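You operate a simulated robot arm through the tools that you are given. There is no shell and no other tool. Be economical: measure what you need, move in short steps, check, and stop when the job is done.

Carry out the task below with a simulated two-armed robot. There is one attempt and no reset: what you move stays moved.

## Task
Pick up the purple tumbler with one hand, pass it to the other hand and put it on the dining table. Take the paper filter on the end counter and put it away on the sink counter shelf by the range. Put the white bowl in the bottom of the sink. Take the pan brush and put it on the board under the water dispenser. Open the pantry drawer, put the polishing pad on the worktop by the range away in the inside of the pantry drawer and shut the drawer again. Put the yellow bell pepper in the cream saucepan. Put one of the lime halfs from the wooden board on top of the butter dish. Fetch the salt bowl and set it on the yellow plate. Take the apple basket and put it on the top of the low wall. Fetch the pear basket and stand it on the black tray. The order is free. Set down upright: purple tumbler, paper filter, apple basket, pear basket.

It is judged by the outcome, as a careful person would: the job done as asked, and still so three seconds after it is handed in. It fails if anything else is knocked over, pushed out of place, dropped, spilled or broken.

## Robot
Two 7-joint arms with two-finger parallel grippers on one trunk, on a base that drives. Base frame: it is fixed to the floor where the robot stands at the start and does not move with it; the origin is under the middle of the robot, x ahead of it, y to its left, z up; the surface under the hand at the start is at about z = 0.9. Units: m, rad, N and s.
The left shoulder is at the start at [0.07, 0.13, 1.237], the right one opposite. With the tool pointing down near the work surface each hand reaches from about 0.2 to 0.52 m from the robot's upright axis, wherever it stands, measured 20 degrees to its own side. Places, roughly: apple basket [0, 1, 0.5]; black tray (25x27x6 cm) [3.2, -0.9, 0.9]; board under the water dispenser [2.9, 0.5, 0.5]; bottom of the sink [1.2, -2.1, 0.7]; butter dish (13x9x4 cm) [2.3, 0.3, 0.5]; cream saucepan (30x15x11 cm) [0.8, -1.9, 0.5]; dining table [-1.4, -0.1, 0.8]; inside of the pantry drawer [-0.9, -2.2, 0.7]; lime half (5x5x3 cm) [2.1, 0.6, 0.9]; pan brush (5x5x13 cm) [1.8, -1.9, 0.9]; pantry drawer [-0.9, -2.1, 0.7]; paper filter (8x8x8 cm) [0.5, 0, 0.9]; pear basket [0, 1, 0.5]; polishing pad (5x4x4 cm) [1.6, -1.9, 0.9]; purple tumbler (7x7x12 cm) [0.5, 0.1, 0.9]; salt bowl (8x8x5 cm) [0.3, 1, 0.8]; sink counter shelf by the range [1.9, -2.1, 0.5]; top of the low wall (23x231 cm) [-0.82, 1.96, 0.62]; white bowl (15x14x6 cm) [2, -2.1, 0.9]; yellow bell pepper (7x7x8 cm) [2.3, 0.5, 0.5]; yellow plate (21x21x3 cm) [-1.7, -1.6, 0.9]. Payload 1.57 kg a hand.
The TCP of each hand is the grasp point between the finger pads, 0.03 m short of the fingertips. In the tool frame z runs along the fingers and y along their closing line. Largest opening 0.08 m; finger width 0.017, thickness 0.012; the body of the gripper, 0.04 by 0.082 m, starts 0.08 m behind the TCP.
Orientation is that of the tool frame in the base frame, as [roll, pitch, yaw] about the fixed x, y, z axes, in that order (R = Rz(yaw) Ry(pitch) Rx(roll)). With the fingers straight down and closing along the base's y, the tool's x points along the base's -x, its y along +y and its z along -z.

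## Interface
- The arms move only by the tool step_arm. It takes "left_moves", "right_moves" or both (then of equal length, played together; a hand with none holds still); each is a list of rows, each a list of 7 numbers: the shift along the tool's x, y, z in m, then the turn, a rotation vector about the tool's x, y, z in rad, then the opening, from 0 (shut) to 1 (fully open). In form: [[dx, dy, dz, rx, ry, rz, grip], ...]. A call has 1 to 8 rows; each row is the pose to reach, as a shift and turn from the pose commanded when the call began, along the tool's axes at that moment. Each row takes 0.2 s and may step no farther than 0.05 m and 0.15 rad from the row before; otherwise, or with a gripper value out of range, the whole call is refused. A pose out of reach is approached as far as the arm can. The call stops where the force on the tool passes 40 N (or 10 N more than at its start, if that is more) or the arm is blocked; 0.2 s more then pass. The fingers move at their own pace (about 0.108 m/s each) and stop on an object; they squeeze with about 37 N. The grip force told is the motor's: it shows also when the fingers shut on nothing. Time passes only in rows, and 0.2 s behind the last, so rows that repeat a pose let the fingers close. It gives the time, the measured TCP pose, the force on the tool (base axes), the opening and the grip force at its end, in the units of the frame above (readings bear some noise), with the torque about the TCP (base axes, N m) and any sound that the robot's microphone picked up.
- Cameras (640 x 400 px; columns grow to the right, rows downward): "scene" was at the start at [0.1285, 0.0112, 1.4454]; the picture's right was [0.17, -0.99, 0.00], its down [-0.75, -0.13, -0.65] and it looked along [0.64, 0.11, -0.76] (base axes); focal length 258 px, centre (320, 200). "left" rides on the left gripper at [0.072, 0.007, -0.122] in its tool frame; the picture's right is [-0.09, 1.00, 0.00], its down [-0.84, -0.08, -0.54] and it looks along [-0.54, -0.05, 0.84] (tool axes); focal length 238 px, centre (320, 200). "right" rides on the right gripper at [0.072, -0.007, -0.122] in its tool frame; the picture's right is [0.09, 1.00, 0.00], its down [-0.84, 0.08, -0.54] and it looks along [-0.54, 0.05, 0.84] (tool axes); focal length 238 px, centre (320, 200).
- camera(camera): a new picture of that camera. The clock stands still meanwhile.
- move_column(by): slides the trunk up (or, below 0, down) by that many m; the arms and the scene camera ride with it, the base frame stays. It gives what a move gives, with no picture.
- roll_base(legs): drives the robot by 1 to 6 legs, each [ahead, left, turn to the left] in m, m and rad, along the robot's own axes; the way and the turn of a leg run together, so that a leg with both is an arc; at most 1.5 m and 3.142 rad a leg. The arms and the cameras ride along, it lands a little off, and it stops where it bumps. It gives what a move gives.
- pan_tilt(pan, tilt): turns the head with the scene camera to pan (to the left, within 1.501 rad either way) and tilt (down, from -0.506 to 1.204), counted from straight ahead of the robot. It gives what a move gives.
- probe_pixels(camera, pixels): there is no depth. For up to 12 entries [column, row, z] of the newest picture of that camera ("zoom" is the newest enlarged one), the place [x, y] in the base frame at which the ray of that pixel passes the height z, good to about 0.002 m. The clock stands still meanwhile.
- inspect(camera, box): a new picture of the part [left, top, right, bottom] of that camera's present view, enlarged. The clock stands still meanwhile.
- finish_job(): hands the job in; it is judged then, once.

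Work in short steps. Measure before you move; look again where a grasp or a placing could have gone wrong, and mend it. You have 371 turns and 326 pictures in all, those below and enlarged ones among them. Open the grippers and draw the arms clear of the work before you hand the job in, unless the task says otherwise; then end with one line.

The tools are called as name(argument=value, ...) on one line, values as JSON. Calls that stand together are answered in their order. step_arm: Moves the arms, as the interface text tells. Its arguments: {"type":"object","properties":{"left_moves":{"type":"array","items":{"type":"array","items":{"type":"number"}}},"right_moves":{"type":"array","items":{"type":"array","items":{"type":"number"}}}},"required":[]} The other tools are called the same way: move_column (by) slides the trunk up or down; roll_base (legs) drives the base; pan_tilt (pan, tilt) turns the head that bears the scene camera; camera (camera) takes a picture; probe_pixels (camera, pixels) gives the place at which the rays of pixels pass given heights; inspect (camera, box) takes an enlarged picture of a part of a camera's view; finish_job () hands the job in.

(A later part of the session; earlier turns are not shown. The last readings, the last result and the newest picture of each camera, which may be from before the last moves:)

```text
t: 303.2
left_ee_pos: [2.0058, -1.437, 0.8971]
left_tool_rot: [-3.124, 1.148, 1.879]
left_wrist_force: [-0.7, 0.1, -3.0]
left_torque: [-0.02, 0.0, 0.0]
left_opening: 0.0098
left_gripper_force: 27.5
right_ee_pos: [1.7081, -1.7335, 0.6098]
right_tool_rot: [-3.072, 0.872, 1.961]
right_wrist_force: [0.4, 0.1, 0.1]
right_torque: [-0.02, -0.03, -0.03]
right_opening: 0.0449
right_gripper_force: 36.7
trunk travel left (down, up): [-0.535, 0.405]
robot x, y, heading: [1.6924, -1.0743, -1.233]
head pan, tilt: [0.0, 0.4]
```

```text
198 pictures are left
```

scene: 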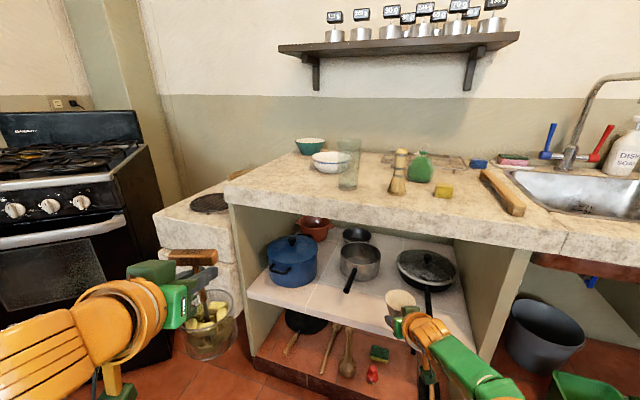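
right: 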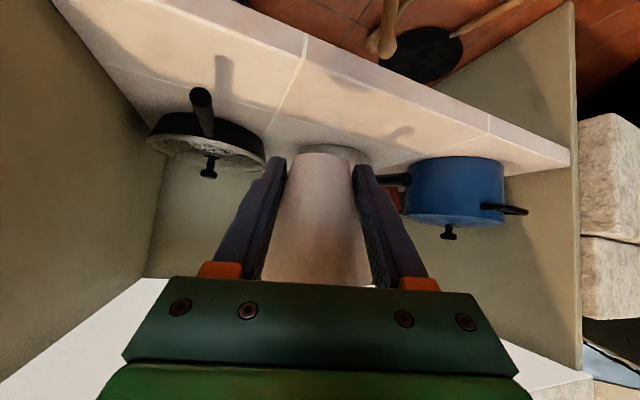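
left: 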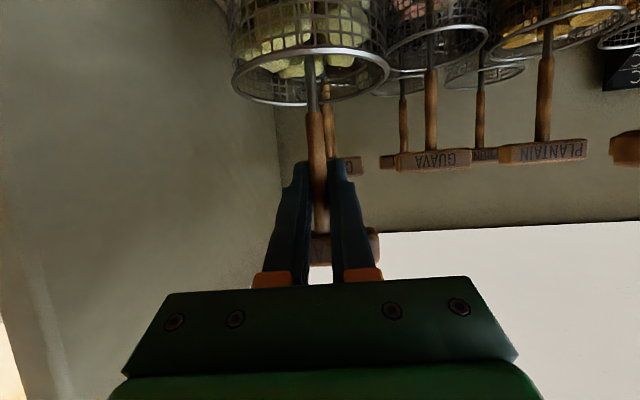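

The spot ahead is clear between the pans. I drive in 0.115, then lower to the shelf.

roll_base(legs=[[0.11, 0.012, 0]])

move_column(by=-0.055)

camera(camera="right")

inspect(camera="scene", box=[320, 200, 520, 340])

```text
t: 304.4
left_ee_pos: [2.0536, -1.5371, 0.8958]
left_tool_rot: [-3.123, 1.148, 1.879]
left_wrist_force: [-0.1, 0.0, -4.2]
left_torque: [0.0, 0.0, 0.0]
left_opening: 0.0096
left_gripper_force: 28.0
right_ee_pos: [1.7551, -1.835, 0.6124]
right_tool_rot: [-3.071, 0.871, 1.962]
right_wrist_force: [0.1, -0.2, -0.6]
right_torque: [-0.01, -0.01, -0.02]
right_opening: 0.0444
right_gripper_force: 36.9
trunk travel left (down, up): [-0.535, 0.405]
robot x, y, heading: [1.746, -1.1735, -1.235]
head pan, tilt: [0.0, 0.4]
```

```text
t: 305.4
left_ee_pos: [2.0539, -1.5371, 0.842]
left_tool_rot: [-3.124, 1.15, 1.881]
left_wrist_force: [0.1, -0.5, -3.3]
left_torque: [0.01, 0.02, -0.02]
left_opening: 0.0095
left_gripper_force: 28.4
right_ee_pos: [1.7559, -1.8332, 0.5568]
right_tool_rot: [-3.072, 0.873, 1.963]
right_wrist_force: [-0.4, 1.1, 0.3]
right_torque: [0.0, -0.06, 0.01]
right_opening: 0.0444
right_gripper_force: 37.0
trunk travel left (down, up): [-0.48, 0.46]
robot x, y, heading: [1.7381, -1.1764, -1.23]
head pan, tilt: [0.0, 0.4]
```

```text
197 pictures are left
```

right: 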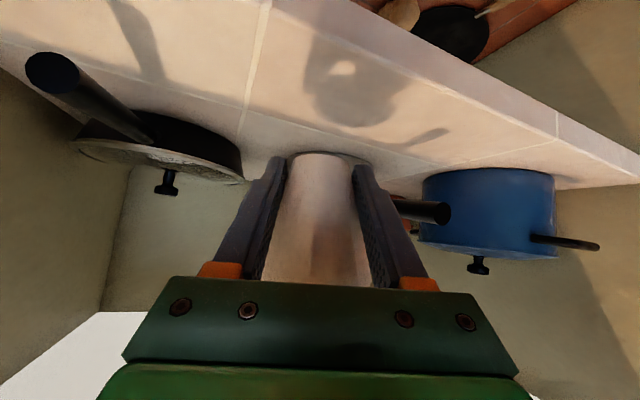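

```text
2.86 times, centred on (420, 270) of scene
```

zoom: 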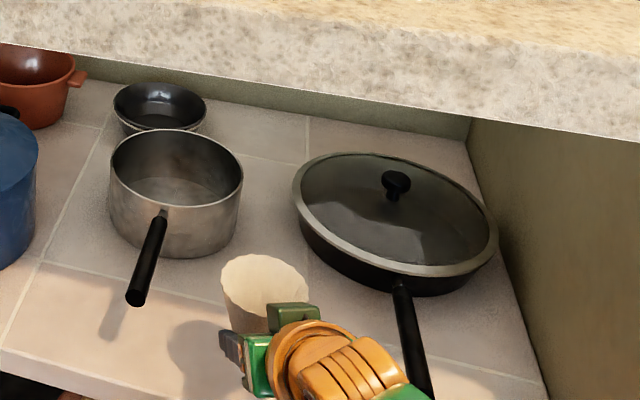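

Good spot. I lower further in small steps, watching the force.

move_column(by=-0.02)

move_column(by=-0.008)

move_column(by=-0.006)

```text
t: 306.0
left_ee_pos: [2.0529, -1.5363, 0.8225]
left_tool_rot: [-3.123, 1.149, 1.881]
left_wrist_force: [-0.9, 0.5, -4.1]
left_torque: [0.02, -0.01, -0.01]
left_opening: 0.0096
left_gripper_force: 27.6
right_ee_pos: [1.7555, -1.8333, 0.5358]
right_tool_rot: [-3.071, 0.874, 1.962]
right_wrist_force: [-0.8, 0.4, -0.3]
right_torque: [-0.01, -0.01, 0.0]
right_opening: 0.0442
right_gripper_force: 36.7
trunk travel left (down, up): [-0.46, 0.48]
robot x, y, heading: [1.7378, -1.1772, -1.232]
head pan, tilt: [0.0, 0.4]
```

```text
t: 306.6
left_ee_pos: [2.0544, -1.5372, 0.8139]
left_tool_rot: [-3.124, 1.148, 1.879]
left_wrist_force: [0.3, 1.4, -3.5]
left_torque: [0.01, 0.0, -0.04]
left_opening: 0.0094
left_gripper_force: 27.8
right_ee_pos: [1.7554, -1.8327, 0.5285]
right_tool_rot: [-3.073, 0.874, 1.964]
right_wrist_force: [0.4, 0.2, -0.2]
right_torque: [0.0, -0.02, -0.01]
right_opening: 0.0441
right_gripper_force: 36.8
trunk travel left (down, up): [-0.452, 0.488]
robot x, y, heading: [1.7417, -1.1751, -1.235]
head pan, tilt: [0.0, 0.4]
```

```text
t: 307.1
left_ee_pos: [2.0547, -1.5382, 0.8081]
left_tool_rot: [-3.124, 1.149, 1.881]
left_wrist_force: [0.5, -0.5, -2.5]
left_torque: [0.0, 0.02, 0.02]
left_opening: 0.0096
left_gripper_force: 28.1
right_ee_pos: [1.7557, -1.8338, 0.5224]
right_tool_rot: [-3.07, 0.87, 1.962]
right_wrist_force: [0.1, -1.3, -0.7]
right_torque: [0.03, -0.02, -0.01]
right_opening: 0.0439
right_gripper_force: 37.3
trunk travel left (down, up): [-0.446, 0.494]
robot x, y, heading: [1.7408, -1.1754, -1.242]
head pan, tilt: [0.0, 0.4]
```

No contact yet at z 0.522; I continue by smaller arm-guarded steps.

move_column(by=-0.008)

move_column(by=-0.006)

inspect(camera="right", box=[200, 80, 440, 260])

```text
t: 307.7
left_ee_pos: [2.0542, -1.5368, 0.7987]
left_tool_rot: [-3.124, 1.148, 1.88]
left_wrist_force: [0.9, 0.5, -2.8]
left_torque: [-0.02, -0.01, 0.01]
left_opening: 0.0095
left_gripper_force: 27.9
right_ee_pos: [1.7563, -1.8323, 0.5145]
right_tool_rot: [-3.072, 0.874, 1.961]
right_wrist_force: [0.1, -0.2, -0.5]
right_torque: [-0.01, 0.04, 0.0]
right_opening: 0.0442
right_gripper_force: 37.5
trunk travel left (down, up): [-0.438, 0.502]
robot x, y, heading: [1.7396, -1.1773, -1.235]
head pan, tilt: [0.0, 0.4]
```

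```text
t: 308.3
left_ee_pos: [2.0536, -1.5385, 0.794]
left_tool_rot: [-3.123, 1.15, 1.88]
left_wrist_force: [-0.1, -0.4, -3.4]
left_torque: [0.0, 0.01, -0.02]
left_opening: 0.0095
left_gripper_force: 28.0
right_ee_pos: [1.7563, -1.8327, 0.5087]
right_tool_rot: [-3.072, 0.872, 1.963]
right_wrist_force: [-0.4, 0.0, 0.2]
right_torque: [0.04, 0.02, 0.03]
right_opening: 0.0439
right_gripper_force: 36.9
trunk travel left (down, up): [-0.432, 0.508]
robot x, y, heading: [1.7413, -1.1738, -1.235]
head pan, tilt: [0.0, 0.4]
```

```text
2.22 times, centred on (320, 170) of right
```

zoom: 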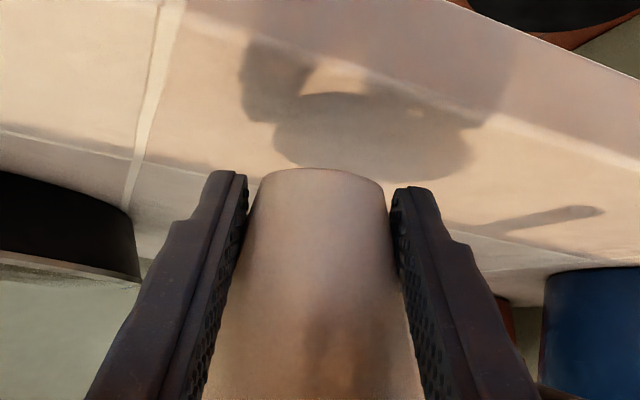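

Still a small gap. I go on down.

move_column(by=-0.008)

move_column(by=-0.006)

move_column(by=-0.006)

inspect(camera="right", box=[200, 80, 440, 260])

```text
t: 308.8
left_ee_pos: [2.0552, -1.5369, 0.7856]
left_tool_rot: [-3.124, 1.149, 1.881]
left_wrist_force: [-0.3, -0.5, -3.6]
left_torque: [-0.03, 0.01, -0.01]
left_opening: 0.0097
left_gripper_force: 28.1
right_ee_pos: [1.7558, -1.8323, 0.5008]
right_tool_rot: [-3.073, 0.873, 1.963]
right_wrist_force: [-0.7, -0.7, 0.1]
right_torque: [-0.01, -0.04, 0.02]
right_opening: 0.0437
right_gripper_force: 37.3
trunk travel left (down, up): [-0.424, 0.516]
robot x, y, heading: [1.742, -1.1736, -1.237]
head pan, tilt: [0.0, 0.4]
```

```text
t: 309.4
left_ee_pos: [2.0538, -1.5365, 0.7791]
left_tool_rot: [-3.123, 1.149, 1.879]
left_wrist_force: [0.0, 0.0, -2.9]
left_torque: [0.0, 0.01, -0.03]
left_opening: 0.0095
left_gripper_force: 27.2
right_ee_pos: [1.7555, -1.8332, 0.4948]
right_tool_rot: [-3.072, 0.872, 1.963]
right_wrist_force: [0.5, -0.3, 0.0]
right_torque: [0.01, 0.01, 0.02]
right_opening: 0.0435
right_gripper_force: 36.8
trunk travel left (down, up): [-0.418, 0.522]
robot x, y, heading: [1.7412, -1.1784, -1.241]
head pan, tilt: [0.0, 0.4]
```

```text
t: 309.9
left_ee_pos: [2.0539, -1.5376, 0.774]
left_tool_rot: [-3.124, 1.147, 1.878]
left_wrist_force: [-0.1, -0.1, -4.1]
left_torque: [0.01, -0.02, 0.0]
left_opening: 0.0097
left_gripper_force: 27.8
right_ee_pos: [1.7556, -1.8333, 0.4881]
right_tool_rot: [-3.073, 0.872, 1.962]
right_wrist_force: [-0.3, -0.6, -0.6]
right_torque: [-0.01, 0.01, 0.0]
right_opening: 0.0432
right_gripper_force: 37.1
trunk travel left (down, up): [-0.412, 0.528]
robot x, y, heading: [1.7417, -1.1762, -1.237]
head pan, tilt: [0.0, 0.4]
```

```text
2.22 times, centred on (320, 170) of right
```

zoom: 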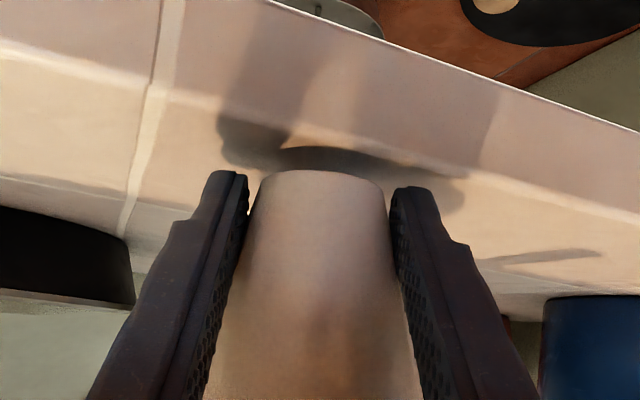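

The shadow is about to meet the filter. Continuing in 6 mm steps.

move_column(by=-0.006)

move_column(by=-0.005)

inspect(camera="right", box=[200, 80, 440, 260])

```text
t: 310.5
left_ee_pos: [2.0541, -1.5361, 0.77]
left_tool_rot: [-3.124, 1.152, 1.879]
left_wrist_force: [-0.7, -0.2, -4.0]
left_torque: [0.0, -0.02, 0.02]
left_opening: 0.0096
left_gripper_force: 28.3
right_ee_pos: [1.7553, -1.833, 0.4864]
right_tool_rot: [-3.07, 0.879, 1.961]
right_wrist_force: [0.8, -7.7, 15.3]
right_torque: [-0.37, -0.46, -0.2]
right_opening: 0.043
right_gripper_force: 36.7
trunk travel left (down, up): [-0.406, 0.534]
robot x, y, heading: [1.7395, -1.1778, -1.232]
head pan, tilt: [0.0, 0.4]
```

```text
t: 311.0
left_ee_pos: [2.0547, -1.5328, 0.7661]
left_tool_rot: [-3.119, 1.156, 1.884]
left_wrist_force: [-0.3, 0.5, -3.6]
left_torque: [0.02, -0.01, -0.04]
left_opening: 0.0097
left_gripper_force: 27.6
right_ee_pos: [1.7554, -1.8327, 0.4861]
right_tool_rot: [-3.068, 0.886, 1.962]
right_wrist_force: [0.4, -18.1, 34.4]
right_torque: [-0.8, -1.0, -0.65]
right_opening: 0.0428
right_gripper_force: 36.2
trunk travel left (down, up): [-0.4, 0.539]
robot x, y, heading: [1.7419, -1.1745, -1.235]
head pan, tilt: [0.0, 0.4]
```

```text
2.22 times, centred on (320, 170) of right
```

zoom: 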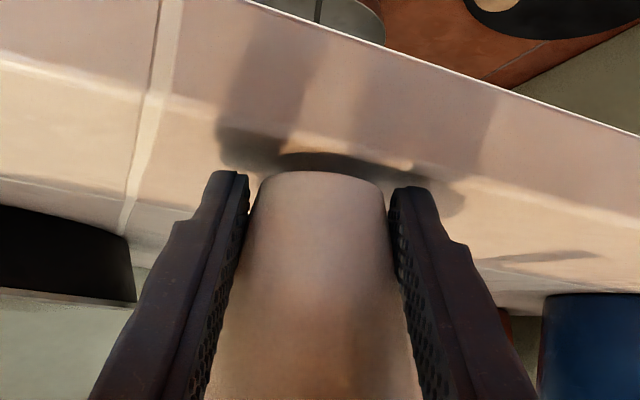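

Contact: the fingertips touch the shelf (z≈0.46). I unload slightly and open slowly so the filter settles the last millimetres.

move_column(by=0.009)

step_arm(right_moves=[[0, 0, 0, 0, 0, 0, 0.6], [0, 0, 0, 0, 0, 0, 0.7], [0, 0, 0, 0, 0, 0, 0.8]])

camera(camera="right")

inspect(camera="scene", box=[320, 180, 520, 320])

```text
t: 311.6
left_ee_pos: [2.055, -1.536, 0.7731]
left_tool_rot: [-3.124, 1.15, 1.883]
left_wrist_force: [-0.4, -0.7, -2.6]
left_torque: [-0.02, 0.01, -0.01]
left_opening: 0.0099
left_gripper_force: 27.4
right_ee_pos: [1.7563, -1.8298, 0.4876]
right_tool_rot: [-3.068, 0.87, 1.966]
right_wrist_force: [0.0, -3.0, 9.3]
right_torque: [-0.14, -0.26, 0.06]
right_opening: 0.0431
right_gripper_force: 37.2
trunk travel left (down, up): [-0.41, 0.53]
robot x, y, heading: [1.7408, -1.1777, -1.235]
head pan, tilt: [0.0, 0.4]
```

```text
t: 312.4
left_ee_pos: [2.0534, -1.5361, 0.7719]
left_tool_rot: [-3.124, 1.149, 1.88]
left_wrist_force: [-0.3, -0.3, -2.3]
left_torque: [0.0, -0.03, 0.01]
left_opening: 0.0096
left_gripper_force: 27.8
right_ee_pos: [1.7566, -1.832, 0.4866]
right_tool_rot: [-3.072, 0.872, 1.964]
right_wrist_force: [-0.2, -0.5, 0.3]
right_torque: [0.04, -0.03, 0.05]
right_opening: 0.0627
right_gripper_force: 0.0
trunk travel left (down, up): [-0.41, 0.53]
robot x, y, heading: [1.7434, -1.1718, -1.235]
head pan, tilt: [0.0, 0.4]
```

```text
192 pictures are left
```

right: 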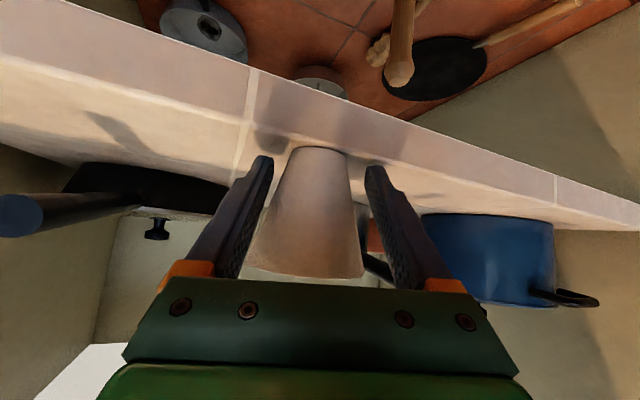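

```text
2.86 times, centred on (420, 250) of scene
```

zoom: 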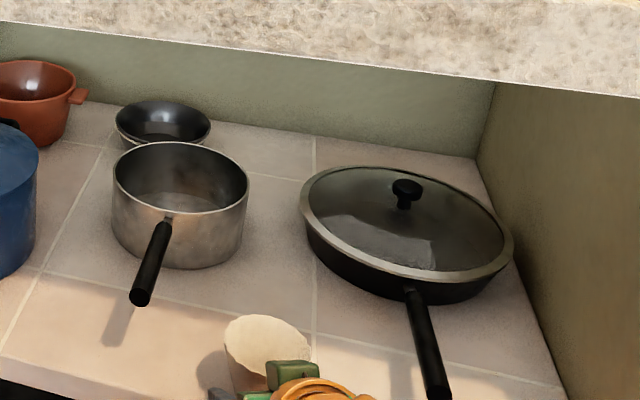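

The filter stands free and upright. I open fully and back straight out.

step_arm(right_moves=[[0, 0, 0, 0, 0, 0, 1], [0, 0, 0, 0, 0, 0, 1]])

roll_base(legs=[[-0.1, 0, 0]])

inspect(camera="scene", box=[320, 150, 540, 320])

```text
t: 313.0
left_ee_pos: [2.0548, -1.5366, 0.7733]
left_tool_rot: [-3.125, 1.152, 1.88]
left_wrist_force: [-0.4, -0.6, -3.7]
left_torque: [0.01, 0.01, 0.01]
left_opening: 0.0097
left_gripper_force: 27.7
right_ee_pos: [1.7557, -1.8315, 0.4876]
right_tool_rot: [-3.072, 0.874, 1.964]
right_wrist_force: [-3.4, 2.7, 3.8]
right_torque: [0.05, -0.09, 0.14]
right_opening: 0.0779
right_gripper_force: 0.0
trunk travel left (down, up): [-0.41, 0.53]
robot x, y, heading: [1.743, -1.1803, -1.237]
head pan, tilt: [0.0, 0.4]
```

```text
t: 314.1
left_ee_pos: [2.0211, -1.4433, 0.7733]
left_tool_rot: [-3.125, 1.148, 1.883]
left_wrist_force: [-0.5, 0.5, -2.6]
left_torque: [0.0, 0.02, -0.01]
left_opening: 0.0096
left_gripper_force: 28.0
right_ee_pos: [1.722, -1.7396, 0.4881]
right_tool_rot: [-3.072, 0.872, 1.963]
right_wrist_force: [-0.1, -0.2, 0.5]
right_torque: [0.01, -0.03, -0.01]
right_opening: 0.08
right_gripper_force: 0.0
trunk travel left (down, up): [-0.41, 0.53]
robot x, y, heading: [1.7108, -1.0819, -1.236]
head pan, tilt: [0.0, 0.4]
```

```text
2.35 times, centred on (430, 235) of scene
```

zoom: 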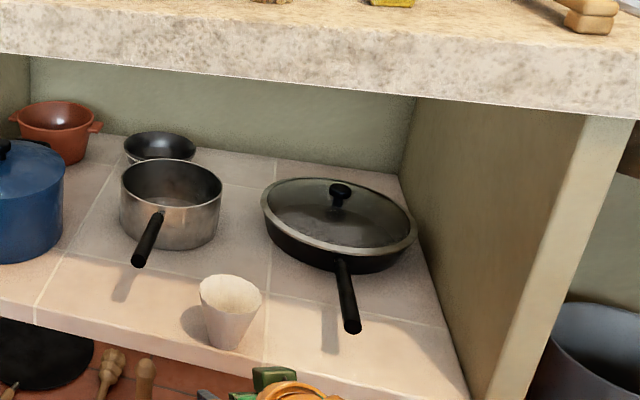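

Filter placed upright. Next the pear basket: I back off, raise the column, and turn toward the far wall table to look for the black tray.

roll_base(legs=[[-0.25, 0, 0], [0, 0, 1.236]])

move_column(by=0.4)

move_column(by=0.1)

pan_tilt(pan=0, tilt=0.55)

camera(camera="scene")

```text
t: 319.0
left_ee_pos: [2.0694, -0.6701, 0.7725]
left_tool_rot: [-3.125, 1.148, 3.12]
left_wrist_force: [0.7, -0.1, -3.3]
left_torque: [-0.06, -0.05, 0.0]
left_opening: 0.0094
left_gripper_force: 28.1
right_ee_pos: [2.2536, -1.0486, 0.4856]
right_tool_rot: [-3.072, 0.872, -3.078]
right_wrist_force: [0.6, -1.0, -0.8]
right_torque: [-0.01, -0.02, 0.01]
right_opening: 0.0798
right_gripper_force: 0.1
trunk travel left (down, up): [-0.41, 0.53]
robot x, y, heading: [1.6315, -0.8503, 0.005]
head pan, tilt: [0.0, 0.4]
```

```text
t: 322.9
left_ee_pos: [2.0707, -0.6705, 1.1719]
left_tool_rot: [-3.125, 1.148, 3.122]
left_wrist_force: [0.6, -1.2, -4.3]
left_torque: [0.01, -0.01, -0.01]
left_opening: 0.0096
left_gripper_force: 27.8
right_ee_pos: [2.2535, -1.0481, 0.8855]
right_tool_rot: [-3.071, 0.873, -3.079]
right_wrist_force: [0.8, 0.4, 0.5]
right_torque: [0.0, 0.01, -0.01]
right_opening: 0.0801
right_gripper_force: 0.1
trunk travel left (down, up): [-0.81, 0.13]
robot x, y, heading: [1.6275, -0.8493, 0.012]
head pan, tilt: [0.0, 0.4]
```

```text
t: 324.2
left_ee_pos: [2.0712, -0.6706, 1.2722]
left_tool_rot: [-3.122, 1.15, 3.124]
left_wrist_force: [-0.4, -0.2, -4.2]
left_torque: [0.02, -0.03, 0.01]
left_opening: 0.0096
left_gripper_force: 27.7
right_ee_pos: [2.2542, -1.0474, 0.9862]
right_tool_rot: [-3.073, 0.872, -3.078]
right_wrist_force: [-0.1, 0.6, 0.4]
right_torque: [0.04, 0.02, -0.01]
right_opening: 0.0801
right_gripper_force: 0.0
trunk travel left (down, up): [-0.91, 0.03]
robot x, y, heading: [1.6251, -0.8456, 0.001]
head pan, tilt: [0.0, 0.4]
```

```text
t: 324.9
left_ee_pos: [2.0705, -0.6701, 1.2723]
left_tool_rot: [-3.123, 1.146, 3.123]
left_wrist_force: [-0.1, -0.3, -2.8]
left_torque: [0.01, 0.0, -0.03]
left_opening: 0.0094
left_gripper_force: 28.1
right_ee_pos: [2.2551, -1.0476, 0.9868]
right_tool_rot: [-3.073, 0.872, -3.079]
right_wrist_force: [-0.1, 0.6, 0.3]
right_torque: [0.01, 0.0, 0.02]
right_opening: 0.08
right_gripper_force: 0.0
trunk travel left (down, up): [-0.91, 0.03]
robot x, y, heading: [1.6272, -0.8505, 0.006]
head pan, tilt: [0.0, 0.55]
```

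```text
189 pictures are left
```

scene: 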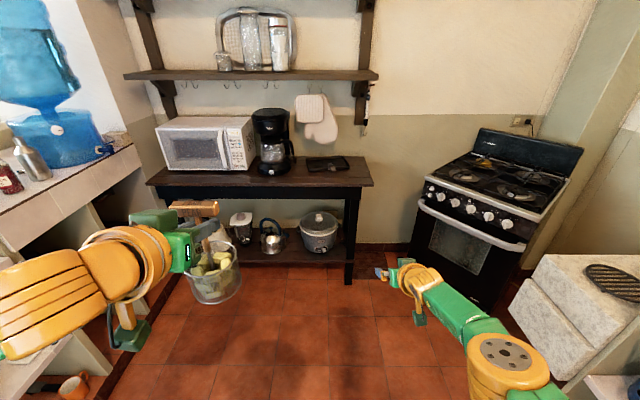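

The black tray is at (327,164) on the black table. I zoom and measure.

inspect(camera="scene", box=[220, 90, 400, 210])

probe_pixels(camera="scene", pixels=[[327, 164, 0.88], [327, 164, 0.84], [374, 184, 0.86], [148, 184, 0.86], [348, 284, 0.0], [282, 174, 0.86], [350, 157, 0.88], [306, 157, 0.88]])

```text
3.33 times, centred on (310, 150) of scene
```

zoom: 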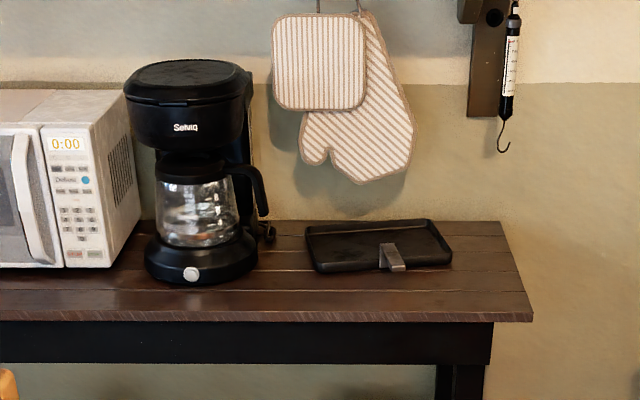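

```text
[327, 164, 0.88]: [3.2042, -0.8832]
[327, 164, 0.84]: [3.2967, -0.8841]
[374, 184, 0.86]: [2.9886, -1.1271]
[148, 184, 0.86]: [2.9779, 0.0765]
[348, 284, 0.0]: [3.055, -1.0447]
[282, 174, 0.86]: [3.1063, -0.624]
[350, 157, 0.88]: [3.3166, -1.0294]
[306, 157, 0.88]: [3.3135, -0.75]
```

I drive closer for a better look at the tray.

roll_base(legs=[[0.7, -0.27, 0]])

pan_tilt(pan=0.2, tilt=0.65)

camera(camera="scene")

```text
t: 328.9
left_ee_pos: [2.7712, -0.9374, 1.2723]
left_tool_rot: [-3.123, 1.148, 3.119]
left_wrist_force: [-1.3, 0.2, -3.3]
left_torque: [0.02, -0.02, 0.01]
left_opening: 0.0095
left_gripper_force: 27.7
right_ee_pos: [2.9521, -1.3145, 0.9875]
right_tool_rot: [-3.07, 0.874, -3.086]
right_wrist_force: [0.2, -0.5, 0.3]
right_torque: [0.01, 0.0, 0.02]
right_opening: 0.0802
right_gripper_force: 0.0
trunk travel left (down, up): [-0.91, 0.03]
robot x, y, heading: [2.3285, -1.1142, -0.0]
head pan, tilt: [0.0, 0.55]
```

```text
t: 329.7
left_ee_pos: [2.7726, -0.9365, 1.2717]
left_tool_rot: [-3.124, 1.148, 3.116]
left_wrist_force: [-0.5, -0.8, -3.7]
left_torque: [-0.02, -0.02, -0.01]
left_opening: 0.0096
left_gripper_force: 27.9
right_ee_pos: [2.9522, -1.3147, 0.9872]
right_tool_rot: [-3.071, 0.873, -3.084]
right_wrist_force: [0.0, -0.1, -0.6]
right_torque: [0.0, -0.02, 0.0]
right_opening: 0.0799
right_gripper_force: 0.1
trunk travel left (down, up): [-0.91, 0.03]
robot x, y, heading: [2.3254, -1.1148, -0.0]
head pan, tilt: [0.201, 0.649]
```

```text
187 pictures are left
```

scene: 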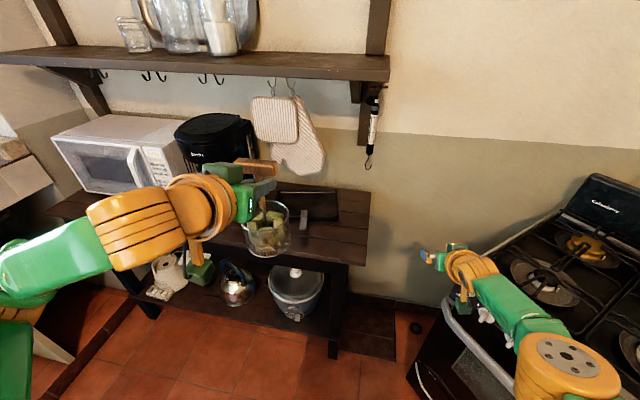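

I retract the right hand away from the stove and extend the left hand 0.14 forward, then view from the left wrist camera.

step_arm(right_moves=[[-0.003, 0, -0.035, 0, 0, 0, 0.6], [-0.007, 0, -0.07, 0, 0, 0, 0.6], [-0.01, 0, -0.105, 0, 0, 0, 0.6], [-0.0126, 0, -0.141, 0, 0, 0, 0.6]], left_moves=[[-0.014, 0, 0.032, 0, 0, 0, 0], [-0.028, 0, 0.064, 0, 0, 0, 0], [-0.042, 0, 0.096, 0, 0, 0, 0], [-0.057, 0, 0.128, 0, 0, 0, 0]])

camera(camera="left")

camera(camera="scene")

```text
t: 330.7
left_ee_pos: [2.9117, -0.9397, 1.2728]
left_tool_rot: [-3.129, 1.149, 3.11]
left_wrist_force: [-0.2, -0.5, -3.5]
left_torque: [0.0, -0.02, 0.03]
left_opening: 0.0095
left_gripper_force: 27.9
right_ee_pos: [2.854, -1.3119, 1.0868]
right_tool_rot: [-3.072, 0.871, -3.087]
right_wrist_force: [-0.3, -0.2, 0.3]
right_torque: [-0.04, -0.01, 0.01]
right_opening: 0.0482
right_gripper_force: 0.1
trunk travel left (down, up): [-0.91, 0.03]
robot x, y, heading: [2.3258, -1.1138, -0.0]
head pan, tilt: [0.201, 0.649]
```

```text
186 pictures are left
```

left: 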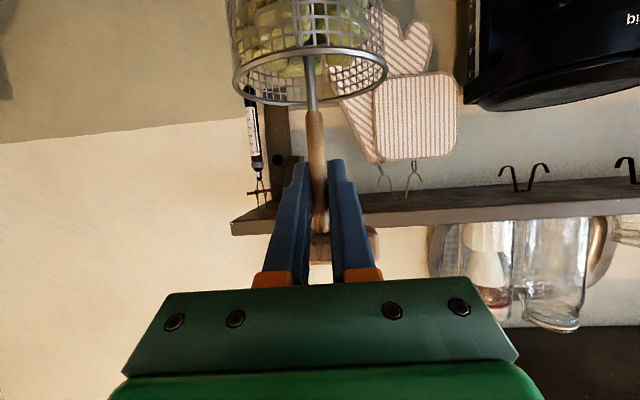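

```text
185 pictures are left
```

scene: 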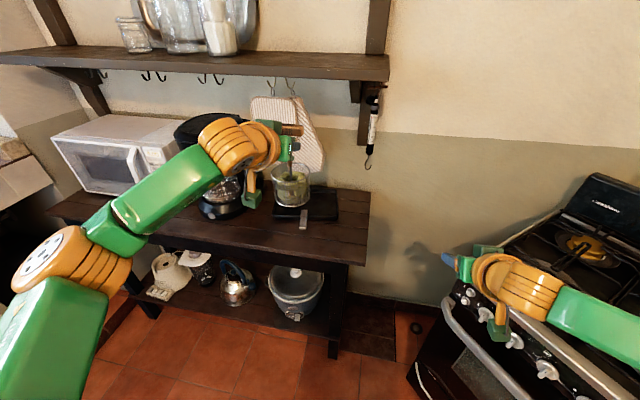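

inspect(camera="scene", box=[240, 160, 380, 260])

probe_pixels(camera="scene", pixels=[[338, 220, 0.87], [338, 187, 0.87], [272, 212, 0.87], [303, 220, 0.88], [348, 264, 0.85], [371, 192, 0.85], [305, 205, 0.86], [389, 80, 1.35], [410, 310, 0.9], [448, 300, 0.9]])

```text
4.00 times, centred on (310, 210) of scene
```

zoom: 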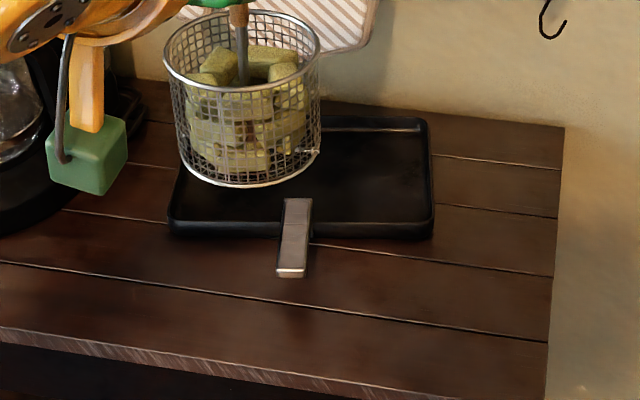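

```text
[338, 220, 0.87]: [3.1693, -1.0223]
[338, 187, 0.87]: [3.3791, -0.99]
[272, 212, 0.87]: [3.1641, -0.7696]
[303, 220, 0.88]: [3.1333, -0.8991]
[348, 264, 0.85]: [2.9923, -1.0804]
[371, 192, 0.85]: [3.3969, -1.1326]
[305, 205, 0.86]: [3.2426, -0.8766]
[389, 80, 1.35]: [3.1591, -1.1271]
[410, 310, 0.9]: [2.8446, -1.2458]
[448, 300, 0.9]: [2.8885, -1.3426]
```

The tray spans x 3.17–3.37, y -1.02…-0.77. I lower the pear by arm to z≈1.03 in front of the table and tuck the right hand inward.

step_arm(left_moves=[[0.044, 0, 0.0196, 0, 0, 0, 0], [0.088, 0, 0.0392, 0, 0, 0, 0], [0.131, 0, 0.0588, 0, 0, 0, 0], [0.175, 0, 0.0784, 0, 0, 0, 0], [0.216, 0, 0.0965, 0, 0, 0, 0]], right_moves=[[0, 0.02, 0, 0, 0, 0, 0.6], [0, 0.04, 0, 0, 0, 0, 0.6], [0, 0.06, 0, 0, 0, 0, 0.6], [0, 0.08, 0, 0, 0, 0, 0.6], [0, 0.1, 0, 0, 0, 0, 0.6]])

camera(camera="scene")

```text
t: 331.9
left_ee_pos: [2.915, -0.9342, 1.107]
left_tool_rot: [-3.12, 1.145, 3.119]
left_wrist_force: [0.9, 0.1, -3.9]
left_torque: [0.0, 0.0, 0.0]
left_opening: 0.0094
left_gripper_force: 27.9
left hand out of reach, approached as far as the arm can: row 4, 5
right_ee_pos: [2.8541, -1.2077, 1.0827]
right_tool_rot: [-3.071, 0.871, -3.085]
right_wrist_force: [-0.3, 0.3, -0.1]
right_torque: [0.0, -0.01, -0.01]
right_opening: 0.0478
right_gripper_force: 0.0
trunk travel left (down, up): [-0.91, 0.03]
robot x, y, heading: [2.3308, -1.1144, 0.0]
head pan, tilt: [0.201, 0.649]
```

```text
183 pictures are left
```

scene: 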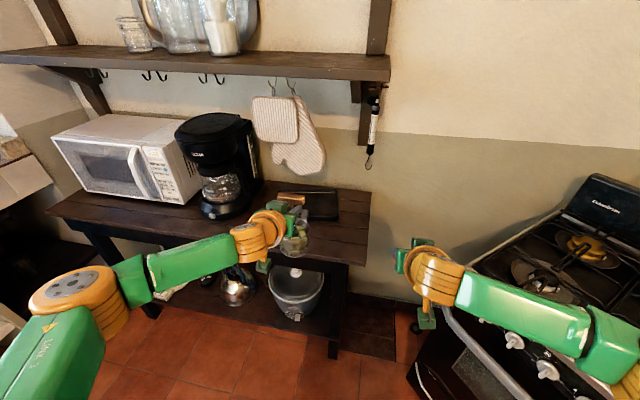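

Pear bottom is about 0.99, high enough to move in. I drive ahead 0.35 and slightly left.

roll_base(legs=[[0, 0.045, 0], [0.34, 0, 0]])

camera(camera="scene")

camera(camera="left")

```text
t: 334.6
left_ee_pos: [3.2523, -0.8839, 1.1081]
left_tool_rot: [-3.124, 1.145, 3.122]
left_wrist_force: [-0.2, -0.2, -3.4]
left_torque: [-0.03, 0.02, -0.01]
left_opening: 0.0094
left_gripper_force: 27.8
right_ee_pos: [3.1929, -1.1589, 1.0831]
right_tool_rot: [-3.071, 0.874, -3.077]
right_wrist_force: [0.7, -0.3, -0.1]
right_torque: [0.04, 0.01, -0.03]
right_opening: 0.0478
right_gripper_force: 0.0
trunk travel left (down, up): [-0.91, 0.03]
robot x, y, heading: [2.6682, -1.0659, 0.004]
head pan, tilt: [0.201, 0.649]
```

```text
182 pictures are left
```

scene: 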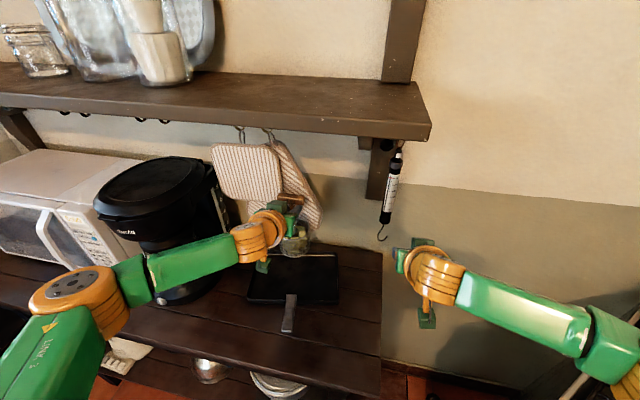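

```text
181 pictures are left
```

left: 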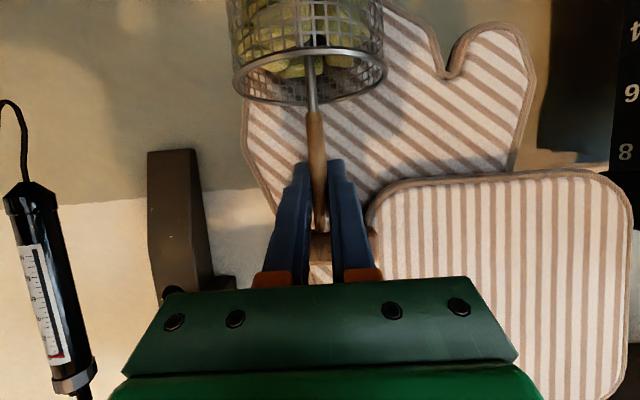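

probe_pixels(camera="scene", pixels=[[248, 300, 0.865], [339, 303, 0.865], [337, 256, 0.865], [290, 298, 0.865], [294, 277, 0.865], [380, 265, 0.86]])

inspect(camera="scene", box=[220, 170, 380, 340])

```text
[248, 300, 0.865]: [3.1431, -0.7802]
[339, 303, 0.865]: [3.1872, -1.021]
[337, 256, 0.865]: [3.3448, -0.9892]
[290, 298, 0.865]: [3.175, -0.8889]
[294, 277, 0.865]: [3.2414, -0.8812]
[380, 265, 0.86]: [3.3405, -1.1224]
```

```text
2.35 times, centred on (300, 255) of scene
```

zoom: 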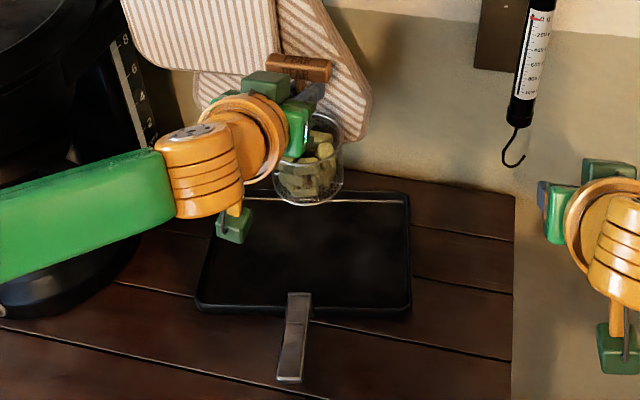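

Basket is above the tray centre. I check the left forearm's clearance to the coffee maker before lowering.

probe_pixels(camera="scene", pixels=[[189, 303, 0.88], [215, 290, 0.88], [202, 261, 1.07], [160, 275, 1.07], [225, 250, 1.07], [215, 190, 1.1], [230, 215, 1.0], [75, 285, 1.15]])

pan_tilt(pan=0.7, tilt=0.5)

camera(camera="scene")

```text
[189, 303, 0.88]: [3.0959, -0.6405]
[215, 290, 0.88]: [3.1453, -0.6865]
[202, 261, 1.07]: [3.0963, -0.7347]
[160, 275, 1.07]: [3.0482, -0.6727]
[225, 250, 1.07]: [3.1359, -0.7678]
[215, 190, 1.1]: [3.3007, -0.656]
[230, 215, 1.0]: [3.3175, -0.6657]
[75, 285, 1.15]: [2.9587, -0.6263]
```

```text
t: 335.5
left_ee_pos: [3.2528, -0.8851, 1.1068]
left_tool_rot: [-3.125, 1.145, 3.122]
left_wrist_force: [-0.7, -1.3, -3.7]
left_torque: [0.0, 0.01, -0.02]
left_opening: 0.0097
left_gripper_force: 28.0
right_ee_pos: [3.1953, -1.1583, 1.0814]
right_tool_rot: [-3.073, 0.871, -3.076]
right_wrist_force: [0.1, 0.2, -0.9]
right_torque: [0.0, -0.02, 0.03]
right_opening: 0.0479
right_gripper_force: 0.0
trunk travel left (down, up): [-0.91, 0.03]
robot x, y, heading: [2.6662, -1.062, 0.007]
head pan, tilt: [0.7, 0.499]
```

```text
179 pictures are left
```

scene: 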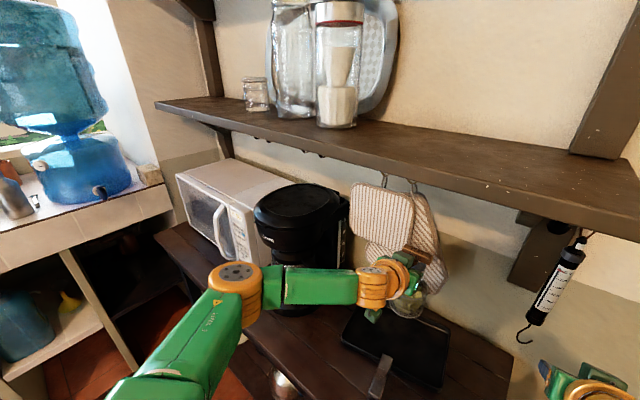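

pan_tilt(pan=-0.7, tilt=0.7)

camera(camera="scene")

```text
t: 337.1
left_ee_pos: [3.2534, -0.8826, 1.1069]
left_tool_rot: [-3.122, 1.142, 3.123]
left_wrist_force: [-0.1, 0.1, -2.8]
left_torque: [0.02, 0.01, 0.02]
left_opening: 0.0096
left_gripper_force: 28.1
right_ee_pos: [3.1943, -1.1579, 1.0817]
right_tool_rot: [-3.071, 0.87, -3.078]
right_wrist_force: [-0.7, 0.7, 0.7]
right_torque: [0.01, 0.0, 0.01]
right_opening: 0.0482
right_gripper_force: 0.2
trunk travel left (down, up): [-0.91, 0.03]
robot x, y, heading: [2.6676, -1.0642, 0.009]
head pan, tilt: [-0.7, 0.7]
```

```text
178 pictures are left
```

scene: 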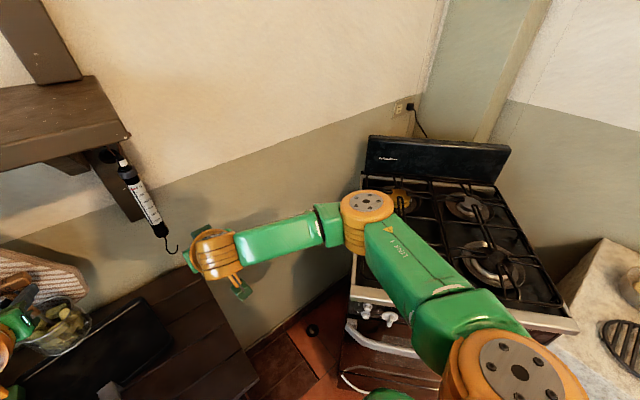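

The right elbow is over the stove, so I raise the right hand 12 cm first, then lower the column in steps.

step_arm(right_moves=[[-0.02, 0, -0.038, 0, 0, 0, 0.6], [-0.04, 0, -0.077, 0, 0, 0, 0.6], [-0.06, 0, -0.115, 0, 0, 0, 0.6]])

camera(camera="scene")

```text
t: 337.9
left_ee_pos: [3.2526, -0.8836, 1.108]
left_tool_rot: [-3.123, 1.144, 3.125]
left_wrist_force: [0.3, -0.5, -3.9]
left_torque: [-0.01, 0.01, 0.03]
left_opening: 0.0095
left_gripper_force: 27.5
right_ee_pos: [3.1431, -1.1521, 1.2036]
right_tool_rot: [-3.07, 0.873, -3.076]
right_wrist_force: [0.0, -0.1, 0.2]
right_torque: [-0.04, 0.01, 0.01]
right_opening: 0.0483
right_gripper_force: 0.0
trunk travel left (down, up): [-0.91, 0.03]
robot x, y, heading: [2.6693, -1.0662, 0.014]
head pan, tilt: [-0.7, 0.7]
```

```text
177 pictures are left
```

scene: 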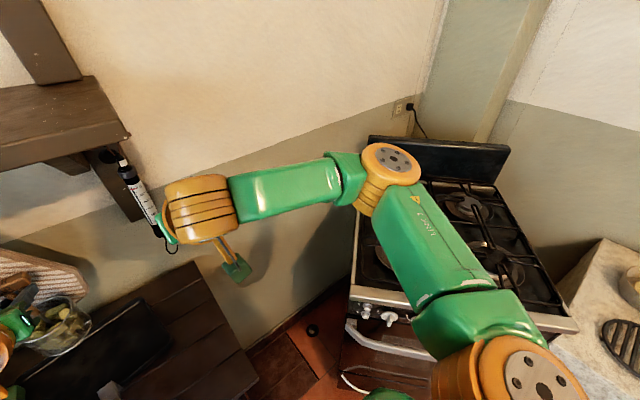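

move_column(by=-0.1)

pan_tilt(pan=0.2, tilt=0.65)

inspect(camera="scene", box=[200, 170, 420, 340])

```text
t: 339.2
left_ee_pos: [3.2535, -0.8847, 1.0078]
left_tool_rot: [-3.12, 1.144, 3.122]
left_wrist_force: [-0.7, 0.2, -2.7]
left_torque: [-0.02, 0.0, -0.04]
left_opening: 0.0094
left_gripper_force: 28.3
right_ee_pos: [3.1441, -1.1525, 1.103]
right_tool_rot: [-3.073, 0.871, -3.077]
right_wrist_force: [0.1, 1.0, -0.1]
right_torque: [0.01, 0.0, 0.04]
right_opening: 0.0481
right_gripper_force: 0.1
trunk travel left (down, up): [-0.81, 0.13]
robot x, y, heading: [2.669, -1.0669, 0.003]
head pan, tilt: [-0.7, 0.7]
```

```text
t: 340.4
left_ee_pos: [3.2532, -0.8838, 1.0075]
left_tool_rot: [-3.124, 1.142, 3.121]
left_wrist_force: [-0.1, 0.5, -3.6]
left_torque: [0.0, -0.01, -0.01]
left_opening: 0.0096
left_gripper_force: 27.3
right_ee_pos: [3.1427, -1.1519, 1.1042]
right_tool_rot: [-3.071, 0.872, -3.076]
right_wrist_force: [0.8, 0.3, -0.5]
right_torque: [0.04, -0.03, 0.0]
right_opening: 0.048
right_gripper_force: 0.1
trunk travel left (down, up): [-0.81, 0.13]
robot x, y, heading: [2.6673, -1.0649, 0.007]
head pan, tilt: [0.201, 0.649]
```

```text
2.35 times, centred on (310, 255) of scene
```

zoom: 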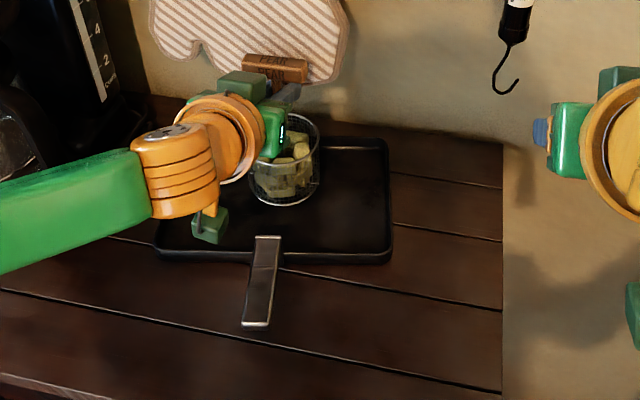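

Above the tray, ~3 cm to go. I lower in small steps.

move_column(by=-0.015)

move_column(by=-0.007)

move_column(by=-0.006)

```text
t: 341.0
left_ee_pos: [3.2533, -0.8831, 0.9914]
left_tool_rot: [-3.122, 1.142, 3.123]
left_wrist_force: [-0.6, -0.7, -3.6]
left_torque: [0.0, -0.01, -0.03]
left_opening: 0.0097
left_gripper_force: 27.7
right_ee_pos: [3.1434, -1.151, 1.0884]
right_tool_rot: [-3.072, 0.872, -3.077]
right_wrist_force: [0.0, 0.6, 0.5]
right_torque: [0.0, 0.01, 0.01]
right_opening: 0.048
right_gripper_force: 0.0
trunk travel left (down, up): [-0.794, 0.145]
robot x, y, heading: [2.6715, -1.0678, 0.012]
head pan, tilt: [0.201, 0.649]
```

```text
t: 341.6
left_ee_pos: [3.2546, -0.8842, 0.9842]
left_tool_rot: [-3.121, 1.141, 3.124]
left_wrist_force: [0.5, -0.1, -3.5]
left_torque: [-0.01, 0.01, 0.04]
left_opening: 0.0097
left_gripper_force: 28.3
right_ee_pos: [3.1428, -1.152, 1.0813]
right_tool_rot: [-3.074, 0.871, -3.077]
right_wrist_force: [0.4, -0.2, 0.5]
right_torque: [0.01, 0.02, -0.02]
right_opening: 0.0479
right_gripper_force: 0.1
trunk travel left (down, up): [-0.788, 0.152]
robot x, y, heading: [2.6704, -1.0658, 0.013]
head pan, tilt: [0.201, 0.649]
```

```text
t: 342.1
left_ee_pos: [3.2524, -0.884, 0.9823]
left_tool_rot: [-3.126, 1.148, 3.121]
left_wrist_force: [4.2, 0.4, 10.1]
left_torque: [0.15, -0.59, 0.01]
left_opening: 0.0098
left_gripper_force: 28.3
right_ee_pos: [3.1412, -1.1543, 1.0772]
right_tool_rot: [-3.072, 0.874, -3.079]
right_wrist_force: [-0.4, 1.2, 0.8]
right_torque: [-0.01, -0.01, -0.01]
right_opening: 0.0482
right_gripper_force: 0.1
trunk travel left (down, up): [-0.782, 0.158]
robot x, y, heading: [2.667, -1.067, 0.006]
head pan, tilt: [0.201, 0.649]
```

Contact with the tray. I open the left fingers and check, then back straight out.

step_arm(left_moves=[[0, 0, 0, 0, 0, 0, 0.3], [0, 0, 0, 0, 0, 0, 0.6], [0, 0, 0, 0, 0, 0, 0.6]])

roll_base(legs=[[-0.12, 0, 0]])

inspect(camera="scene", box=[200, 120, 420, 290])

```text
t: 342.9
left_ee_pos: [3.2519, -0.8839, 0.9797]
left_tool_rot: [-3.124, 1.144, 3.122]
left_wrist_force: [-0.5, -0.2, -0.8]
left_torque: [0.02, 0.04, -0.01]
left_opening: 0.048
left_gripper_force: 0.1
right_ee_pos: [3.1423, -1.1525, 1.0751]
right_tool_rot: [-3.072, 0.874, -3.077]
right_wrist_force: [0.1, 0.9, -0.2]
right_torque: [-0.01, 0.01, 0.01]
right_opening: 0.0483
right_gripper_force: 0.0
trunk travel left (down, up): [-0.782, 0.158]
robot x, y, heading: [2.6654, -1.069, 0.003]
head pan, tilt: [0.201, 0.649]
```

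```text
t: 344.2
left_ee_pos: [3.1346, -0.8841, 0.9773]
left_tool_rot: [-3.126, 1.141, 3.124]
left_wrist_force: [0.2, 0.4, 0.1]
left_torque: [0.01, 0.02, 0.0]
left_opening: 0.048
left_gripper_force: 0.0
right_ee_pos: [3.0247, -1.1538, 1.0752]
right_tool_rot: [-3.073, 0.869, -3.076]
right_wrist_force: [0.2, 0.0, -0.8]
right_torque: [-0.04, 0.01, -0.01]
right_opening: 0.0478
right_gripper_force: 0.1
trunk travel left (down, up): [-0.782, 0.158]
robot x, y, heading: [2.5436, -1.0714, 0.011]
head pan, tilt: [0.201, 0.649]
```

```text
2.35 times, centred on (310, 205) of scene
```

zoom: 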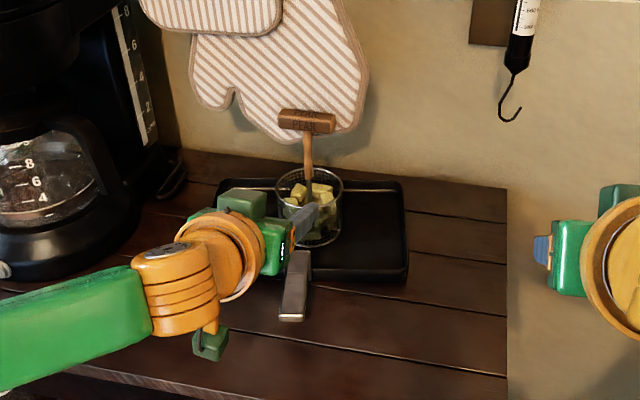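

The pear basket stands on the tray. Next the sink counter: I back away, and turn to face it to look at bowl, brush and pad.

roll_base(legs=[[-0.65, 0.05, 0], [0, 0, -1.57]])

move_column(by=0.155)

pan_tilt(pan=0, tilt=0.65)

camera(camera="scene")

```text
t: 351.7
left_ee_pos: [2.085, -1.6212, 0.9794]
left_tool_rot: [-3.123, 1.142, 1.537]
left_wrist_force: [-0.6, -0.4, 0.3]
left_torque: [-0.05, -0.02, 0.0]
left_opening: 0.0479
left_gripper_force: 0.0
right_ee_pos: [1.8185, -1.5053, 1.0759]
right_tool_rot: [-3.072, 0.874, 1.62]
right_wrist_force: [0.7, 0.3, 0.2]
right_torque: [-0.01, 0.03, -0.01]
right_opening: 0.048
right_gripper_force: 0.0
trunk travel left (down, up): [-0.782, 0.158]
robot x, y, heading: [1.911, -1.0333, -1.575]
head pan, tilt: [0.201, 0.649]
```

```text
t: 353.4
left_ee_pos: [2.0833, -1.6196, 1.1343]
left_tool_rot: [-3.123, 1.143, 1.537]
left_wrist_force: [0.0, 0.3, 0.3]
left_torque: [0.01, 0.02, 0.01]
left_opening: 0.048
left_gripper_force: 0.1
right_ee_pos: [1.8177, -1.5047, 1.2311]
right_tool_rot: [-3.073, 0.872, 1.622]
right_wrist_force: [0.4, -0.4, -0.6]
right_torque: [0.02, 0.0, -0.02]
right_opening: 0.0481
right_gripper_force: 0.1
trunk travel left (down, up): [-0.936, 0.003]
robot x, y, heading: [1.9138, -1.0328, -1.58]
head pan, tilt: [0.201, 0.649]
```

```text
t: 354.2
left_ee_pos: [2.0838, -1.6197, 1.1352]
left_tool_rot: [-3.124, 1.143, 1.536]
left_wrist_force: [0.3, 0.3, -0.5]
left_torque: [-0.03, -0.02, -0.01]
left_opening: 0.048
left_gripper_force: 0.0
right_ee_pos: [1.8167, -1.5061, 1.2304]
right_tool_rot: [-3.071, 0.872, 1.62]
right_wrist_force: [0.2, -1.0, -0.7]
right_torque: [-0.03, -0.02, -0.01]
right_opening: 0.048
right_gripper_force: 0.1
trunk travel left (down, up): [-0.936, 0.003]
robot x, y, heading: [1.9123, -1.034, -1.579]
head pan, tilt: [0.0, 0.649]
```

```text
174 pictures are left
```

scene: 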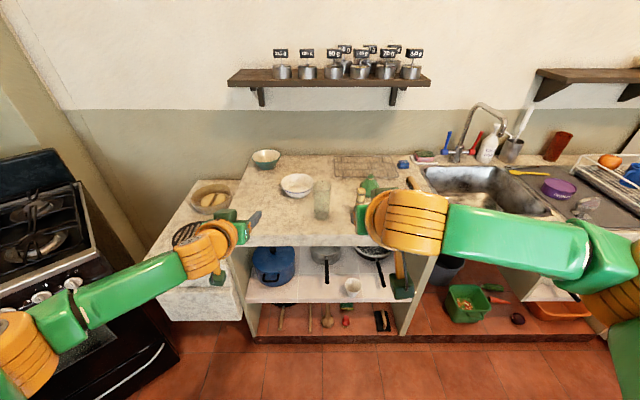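

I zoom on the worktop items.

inspect(camera="scene", box=[230, 130, 430, 250])

```text
3.20 times, centred on (330, 190) of scene
```

zoom: 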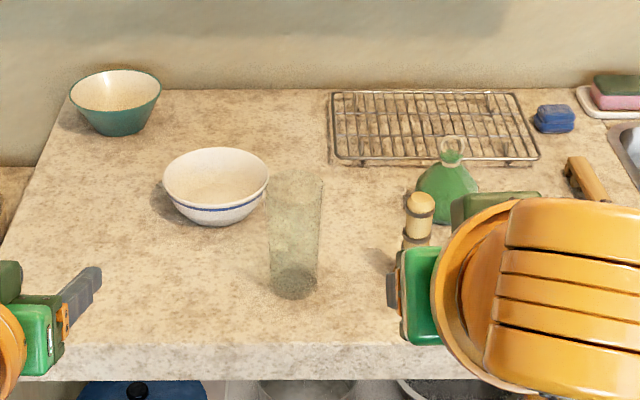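

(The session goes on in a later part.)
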